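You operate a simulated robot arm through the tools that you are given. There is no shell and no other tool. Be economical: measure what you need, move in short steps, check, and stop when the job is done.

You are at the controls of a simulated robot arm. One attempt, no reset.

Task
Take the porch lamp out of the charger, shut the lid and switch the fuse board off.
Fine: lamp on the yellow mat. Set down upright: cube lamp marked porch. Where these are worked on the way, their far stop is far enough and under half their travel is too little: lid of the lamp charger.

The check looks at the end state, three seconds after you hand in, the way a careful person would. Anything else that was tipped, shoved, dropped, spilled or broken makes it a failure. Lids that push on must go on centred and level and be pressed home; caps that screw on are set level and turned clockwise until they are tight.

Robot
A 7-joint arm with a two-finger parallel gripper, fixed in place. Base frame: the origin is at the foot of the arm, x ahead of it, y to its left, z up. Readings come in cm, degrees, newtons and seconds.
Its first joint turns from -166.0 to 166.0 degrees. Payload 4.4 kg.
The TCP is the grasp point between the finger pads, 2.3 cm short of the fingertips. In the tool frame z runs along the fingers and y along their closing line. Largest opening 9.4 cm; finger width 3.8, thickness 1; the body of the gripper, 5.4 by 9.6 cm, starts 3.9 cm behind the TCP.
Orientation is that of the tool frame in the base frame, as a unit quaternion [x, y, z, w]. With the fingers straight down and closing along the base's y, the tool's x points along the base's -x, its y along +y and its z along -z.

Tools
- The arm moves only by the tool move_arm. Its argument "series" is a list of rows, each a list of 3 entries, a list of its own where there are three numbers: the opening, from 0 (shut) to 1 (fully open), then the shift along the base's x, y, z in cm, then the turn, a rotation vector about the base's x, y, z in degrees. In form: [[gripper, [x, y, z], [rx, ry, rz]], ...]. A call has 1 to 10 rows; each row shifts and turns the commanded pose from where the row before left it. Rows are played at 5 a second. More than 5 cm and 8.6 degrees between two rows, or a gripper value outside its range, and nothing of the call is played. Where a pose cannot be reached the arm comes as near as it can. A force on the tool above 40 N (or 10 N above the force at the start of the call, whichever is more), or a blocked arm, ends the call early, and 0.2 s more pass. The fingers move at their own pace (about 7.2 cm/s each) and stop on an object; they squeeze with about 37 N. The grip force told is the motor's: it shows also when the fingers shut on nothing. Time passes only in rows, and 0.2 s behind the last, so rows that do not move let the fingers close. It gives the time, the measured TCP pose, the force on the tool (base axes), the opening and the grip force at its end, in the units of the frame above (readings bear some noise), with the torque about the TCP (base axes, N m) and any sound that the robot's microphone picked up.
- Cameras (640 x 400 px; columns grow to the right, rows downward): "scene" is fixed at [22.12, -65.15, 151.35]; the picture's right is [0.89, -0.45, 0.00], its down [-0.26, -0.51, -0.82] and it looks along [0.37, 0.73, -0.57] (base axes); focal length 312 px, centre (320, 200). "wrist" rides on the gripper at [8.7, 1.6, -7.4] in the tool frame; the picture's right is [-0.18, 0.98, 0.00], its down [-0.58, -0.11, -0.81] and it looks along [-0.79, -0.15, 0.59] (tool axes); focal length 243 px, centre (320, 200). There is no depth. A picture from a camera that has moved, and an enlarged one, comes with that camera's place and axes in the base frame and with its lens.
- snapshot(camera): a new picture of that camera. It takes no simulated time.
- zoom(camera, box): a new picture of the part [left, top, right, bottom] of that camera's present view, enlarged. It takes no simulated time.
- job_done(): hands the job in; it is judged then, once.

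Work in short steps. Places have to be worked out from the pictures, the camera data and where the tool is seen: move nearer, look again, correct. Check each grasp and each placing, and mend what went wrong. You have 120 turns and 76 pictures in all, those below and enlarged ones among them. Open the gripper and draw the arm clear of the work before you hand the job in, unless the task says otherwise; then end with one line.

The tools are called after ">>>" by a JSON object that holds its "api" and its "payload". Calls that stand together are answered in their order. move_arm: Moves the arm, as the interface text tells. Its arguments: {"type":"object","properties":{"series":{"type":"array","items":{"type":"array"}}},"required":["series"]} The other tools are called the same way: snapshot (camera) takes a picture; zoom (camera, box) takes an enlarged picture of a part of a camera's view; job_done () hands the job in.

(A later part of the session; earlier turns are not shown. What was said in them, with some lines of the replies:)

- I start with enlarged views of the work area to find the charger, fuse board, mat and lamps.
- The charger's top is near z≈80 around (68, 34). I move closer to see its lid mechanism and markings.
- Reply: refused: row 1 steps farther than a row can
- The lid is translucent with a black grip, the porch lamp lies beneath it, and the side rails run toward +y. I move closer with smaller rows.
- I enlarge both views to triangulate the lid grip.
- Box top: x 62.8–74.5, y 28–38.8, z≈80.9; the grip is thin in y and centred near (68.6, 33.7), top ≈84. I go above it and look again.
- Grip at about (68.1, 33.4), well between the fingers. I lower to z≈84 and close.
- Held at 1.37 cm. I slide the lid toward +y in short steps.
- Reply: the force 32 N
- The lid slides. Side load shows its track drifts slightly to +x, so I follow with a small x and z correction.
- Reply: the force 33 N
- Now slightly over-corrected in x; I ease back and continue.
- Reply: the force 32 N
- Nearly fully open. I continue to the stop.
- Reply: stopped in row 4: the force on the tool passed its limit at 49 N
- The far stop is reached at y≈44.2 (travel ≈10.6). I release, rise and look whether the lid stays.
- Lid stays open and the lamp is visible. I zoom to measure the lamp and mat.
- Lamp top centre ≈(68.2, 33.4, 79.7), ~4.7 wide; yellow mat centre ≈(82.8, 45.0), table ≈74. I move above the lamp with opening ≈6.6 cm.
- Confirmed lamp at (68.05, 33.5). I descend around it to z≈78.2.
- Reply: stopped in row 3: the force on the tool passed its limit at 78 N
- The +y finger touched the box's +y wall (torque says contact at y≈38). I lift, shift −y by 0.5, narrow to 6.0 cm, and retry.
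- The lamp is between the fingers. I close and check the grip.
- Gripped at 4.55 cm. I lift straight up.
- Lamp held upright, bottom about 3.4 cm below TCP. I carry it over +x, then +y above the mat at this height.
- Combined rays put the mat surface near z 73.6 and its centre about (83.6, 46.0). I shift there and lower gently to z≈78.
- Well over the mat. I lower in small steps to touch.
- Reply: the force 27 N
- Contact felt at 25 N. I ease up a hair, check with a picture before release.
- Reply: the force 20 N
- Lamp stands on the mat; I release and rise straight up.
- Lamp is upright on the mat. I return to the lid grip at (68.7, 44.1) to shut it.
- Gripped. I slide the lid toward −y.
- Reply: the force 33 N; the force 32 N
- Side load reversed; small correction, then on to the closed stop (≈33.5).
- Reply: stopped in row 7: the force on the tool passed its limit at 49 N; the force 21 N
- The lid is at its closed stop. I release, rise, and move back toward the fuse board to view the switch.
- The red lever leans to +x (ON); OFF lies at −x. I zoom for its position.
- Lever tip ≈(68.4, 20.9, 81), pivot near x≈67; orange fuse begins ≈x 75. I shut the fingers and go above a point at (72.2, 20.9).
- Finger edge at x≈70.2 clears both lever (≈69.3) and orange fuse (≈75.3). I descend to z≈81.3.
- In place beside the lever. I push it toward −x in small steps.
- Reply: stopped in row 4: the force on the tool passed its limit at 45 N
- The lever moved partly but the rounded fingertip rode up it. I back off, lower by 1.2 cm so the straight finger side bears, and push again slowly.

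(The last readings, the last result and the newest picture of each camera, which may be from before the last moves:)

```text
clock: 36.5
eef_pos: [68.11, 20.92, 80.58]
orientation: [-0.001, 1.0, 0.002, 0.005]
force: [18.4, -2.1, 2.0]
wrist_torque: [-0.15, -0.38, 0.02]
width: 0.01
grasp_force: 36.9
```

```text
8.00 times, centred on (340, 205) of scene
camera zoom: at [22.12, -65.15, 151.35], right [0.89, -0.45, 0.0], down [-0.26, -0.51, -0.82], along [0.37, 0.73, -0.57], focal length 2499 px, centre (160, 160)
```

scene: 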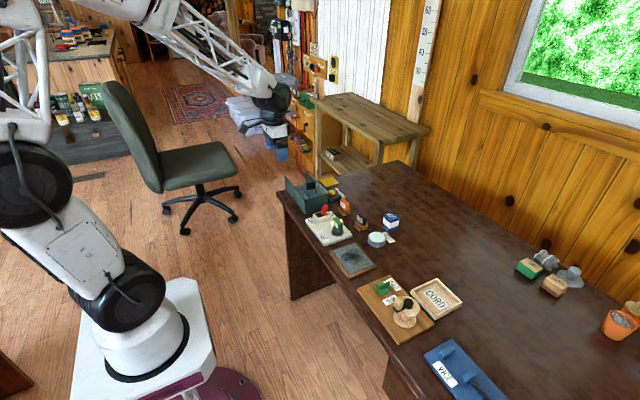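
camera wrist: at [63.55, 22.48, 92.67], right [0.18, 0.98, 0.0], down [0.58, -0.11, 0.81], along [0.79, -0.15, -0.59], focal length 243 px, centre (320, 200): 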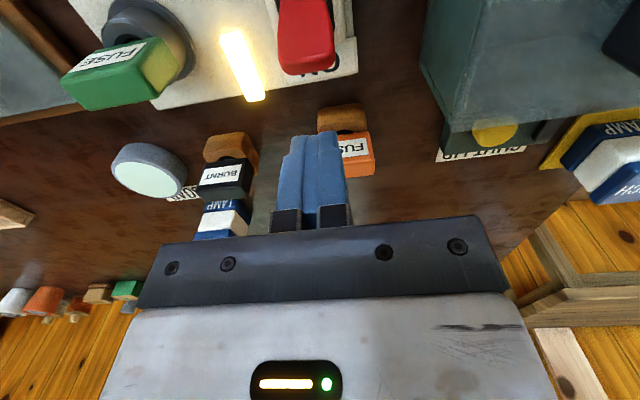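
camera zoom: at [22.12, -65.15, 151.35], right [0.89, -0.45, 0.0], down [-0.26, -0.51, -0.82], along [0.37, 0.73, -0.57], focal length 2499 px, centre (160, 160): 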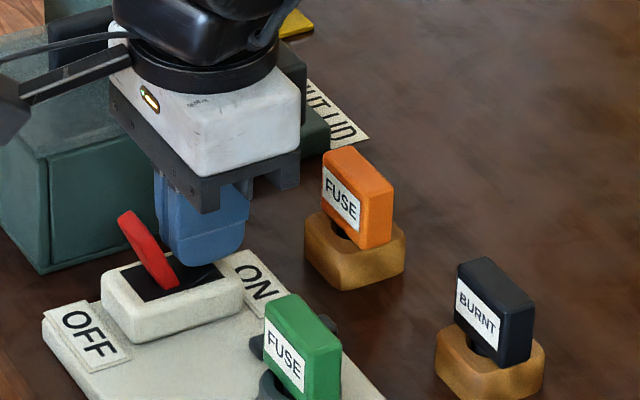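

The lever has gone over and the light is out. I push a bit further to the stop.

>>> {"api": "move_arm", "payload": {"series": [[0, [-0.3, 0, 0], [0, 0, 0]], [0, [-0.3, 0, 0], [0, 0, 0]], [0, [-0.3, 0, 0], [0, 0, 0]], [0, [-0.3, 0, 0], [0, 0, 0]], [0, [0, 0, 0], [0, 0, 0]]]}}

>>> {"api": "zoom", "payload": {"camera": "scene", "box": [300, 180, 380, 230]}}

```text
clock: 36.9
eef_pos: [68.06, 21.0, 80.69]
orientation: [-0.001, 1.0, 0.002, 0.006]
force: [2.9, 0.0, 1.9]
wrist_torque: [0.05, -0.03, 0.01]
width: 0.0
grasp_force: 37.3
stopped in row 2: the force on the tool passed its limit at 52 N (the readings are from after the stop); the commanded pose is now the measured one
```

```text
8.00 times, centred on (340, 205) of scene
camera zoom: at [22.12, -65.15, 151.35], right [0.89, -0.45, 0.0], down [-0.26, -0.51, -0.82], along [0.37, 0.73, -0.57], focal length 2499 px, centre (160, 160)
```

zoom: 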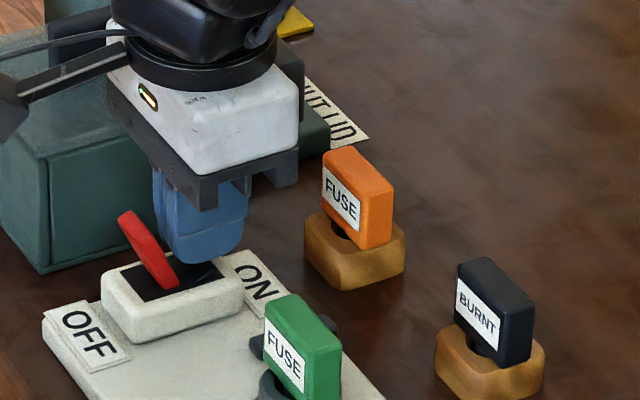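

The switch is at its OFF stop. I retreat, rise clear, open the gripper and check everything.

>>> {"api": "move_arm", "payload": {"series": [[0, [1, 0, 0], [0, 0, 0]], [0, [0, 0, 3], [0, 0, 0]], [0, [0, 0, 4], [0, 0, 0]], [0, [-2, 0, 4], [0, 0, 0]], [0.5, [-4, 1, 2], [0, 0, 0]], [1, [-4, 1, 2], [0, 0, 0]], [1, [-4, 1, 2], [0, 0, 0]], [1, [-4, 1, 1], [0, 0, 0]], [1, [0, 0, 0], [0, 0, 0]]]}}

>>> {"api": "zoom", "payload": {"camera": "scene", "box": [270, 150, 398, 230]}}

>>> {"api": "snapshot", "payload": {"camera": "wrist"}}

```text
clock: 38.9
eef_pos: [51.02, 24.97, 98.73]
orientation: [0.0, 1.0, 0.003, 0.006]
force: [-0.6, -0.6, 1.4]
wrist_torque: [0.04, 0.01, 0.02]
width: 9.42
grasp_force: 0.1
```

```text
5.00 times, centred on (334, 190) of scene
camera zoom: at [22.12, -65.15, 151.35], right [0.89, -0.45, 0.0], down [-0.26, -0.51, -0.82], along [0.37, 0.73, -0.57], focal length 1562 px, centre (250, 250)
```

zoom: 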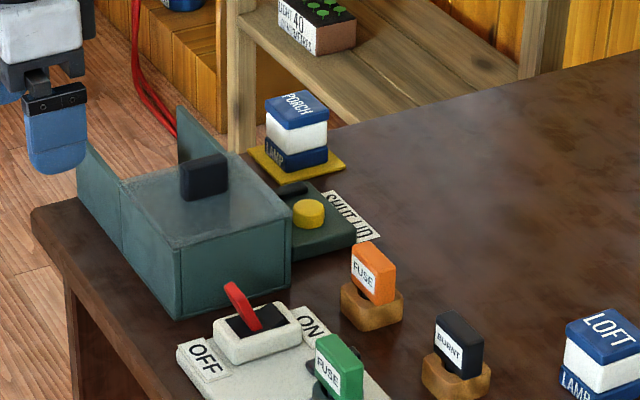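

```text
33 pictures are left
camera wrist: at [42.24, 26.59, 106.13], right [0.18, 0.98, 0.01], down [0.57, -0.11, 0.81], along [0.8, -0.15, -0.58], focal length 243 px, centre (320, 200)
```

wrist: 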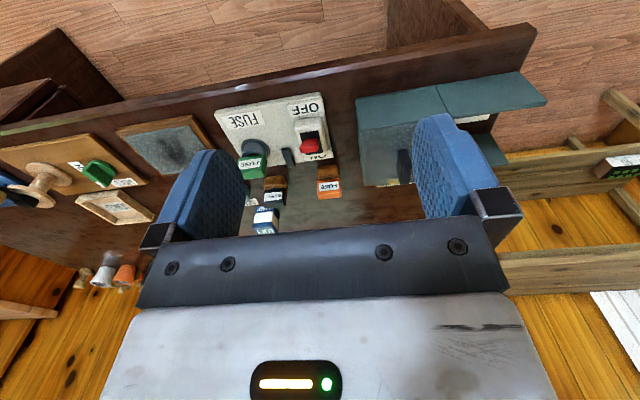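

Switch OFF, lamp upright on the mat. One close check of the lid closure and lamp against the initial view.

>>> {"api": "zoom", "payload": {"camera": "scene", "box": [278, 165, 358, 215]}}

```text
8.00 times, centred on (318, 190) of scene
camera zoom: at [22.12, -65.15, 151.35], right [0.89, -0.45, 0.0], down [-0.26, -0.51, -0.82], along [0.37, 0.73, -0.57], focal length 2499 px, centre (336, 280)
```

zoom: 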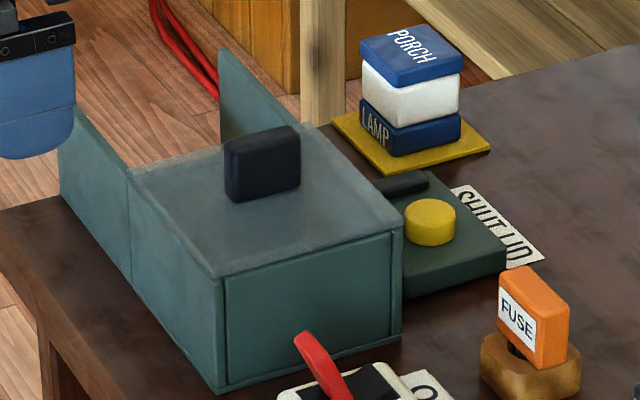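

The lid matches its original closed position, the lamp stands on the mat and the switch is OFF. I hand in.

>>> {"api": "job_done", "payload": {}}

```text
The job is handed in.
```

The porch lamp stands upright on the yellow mat, the charger lid is shut against its stop, and the fuse board is switched off with its light out.
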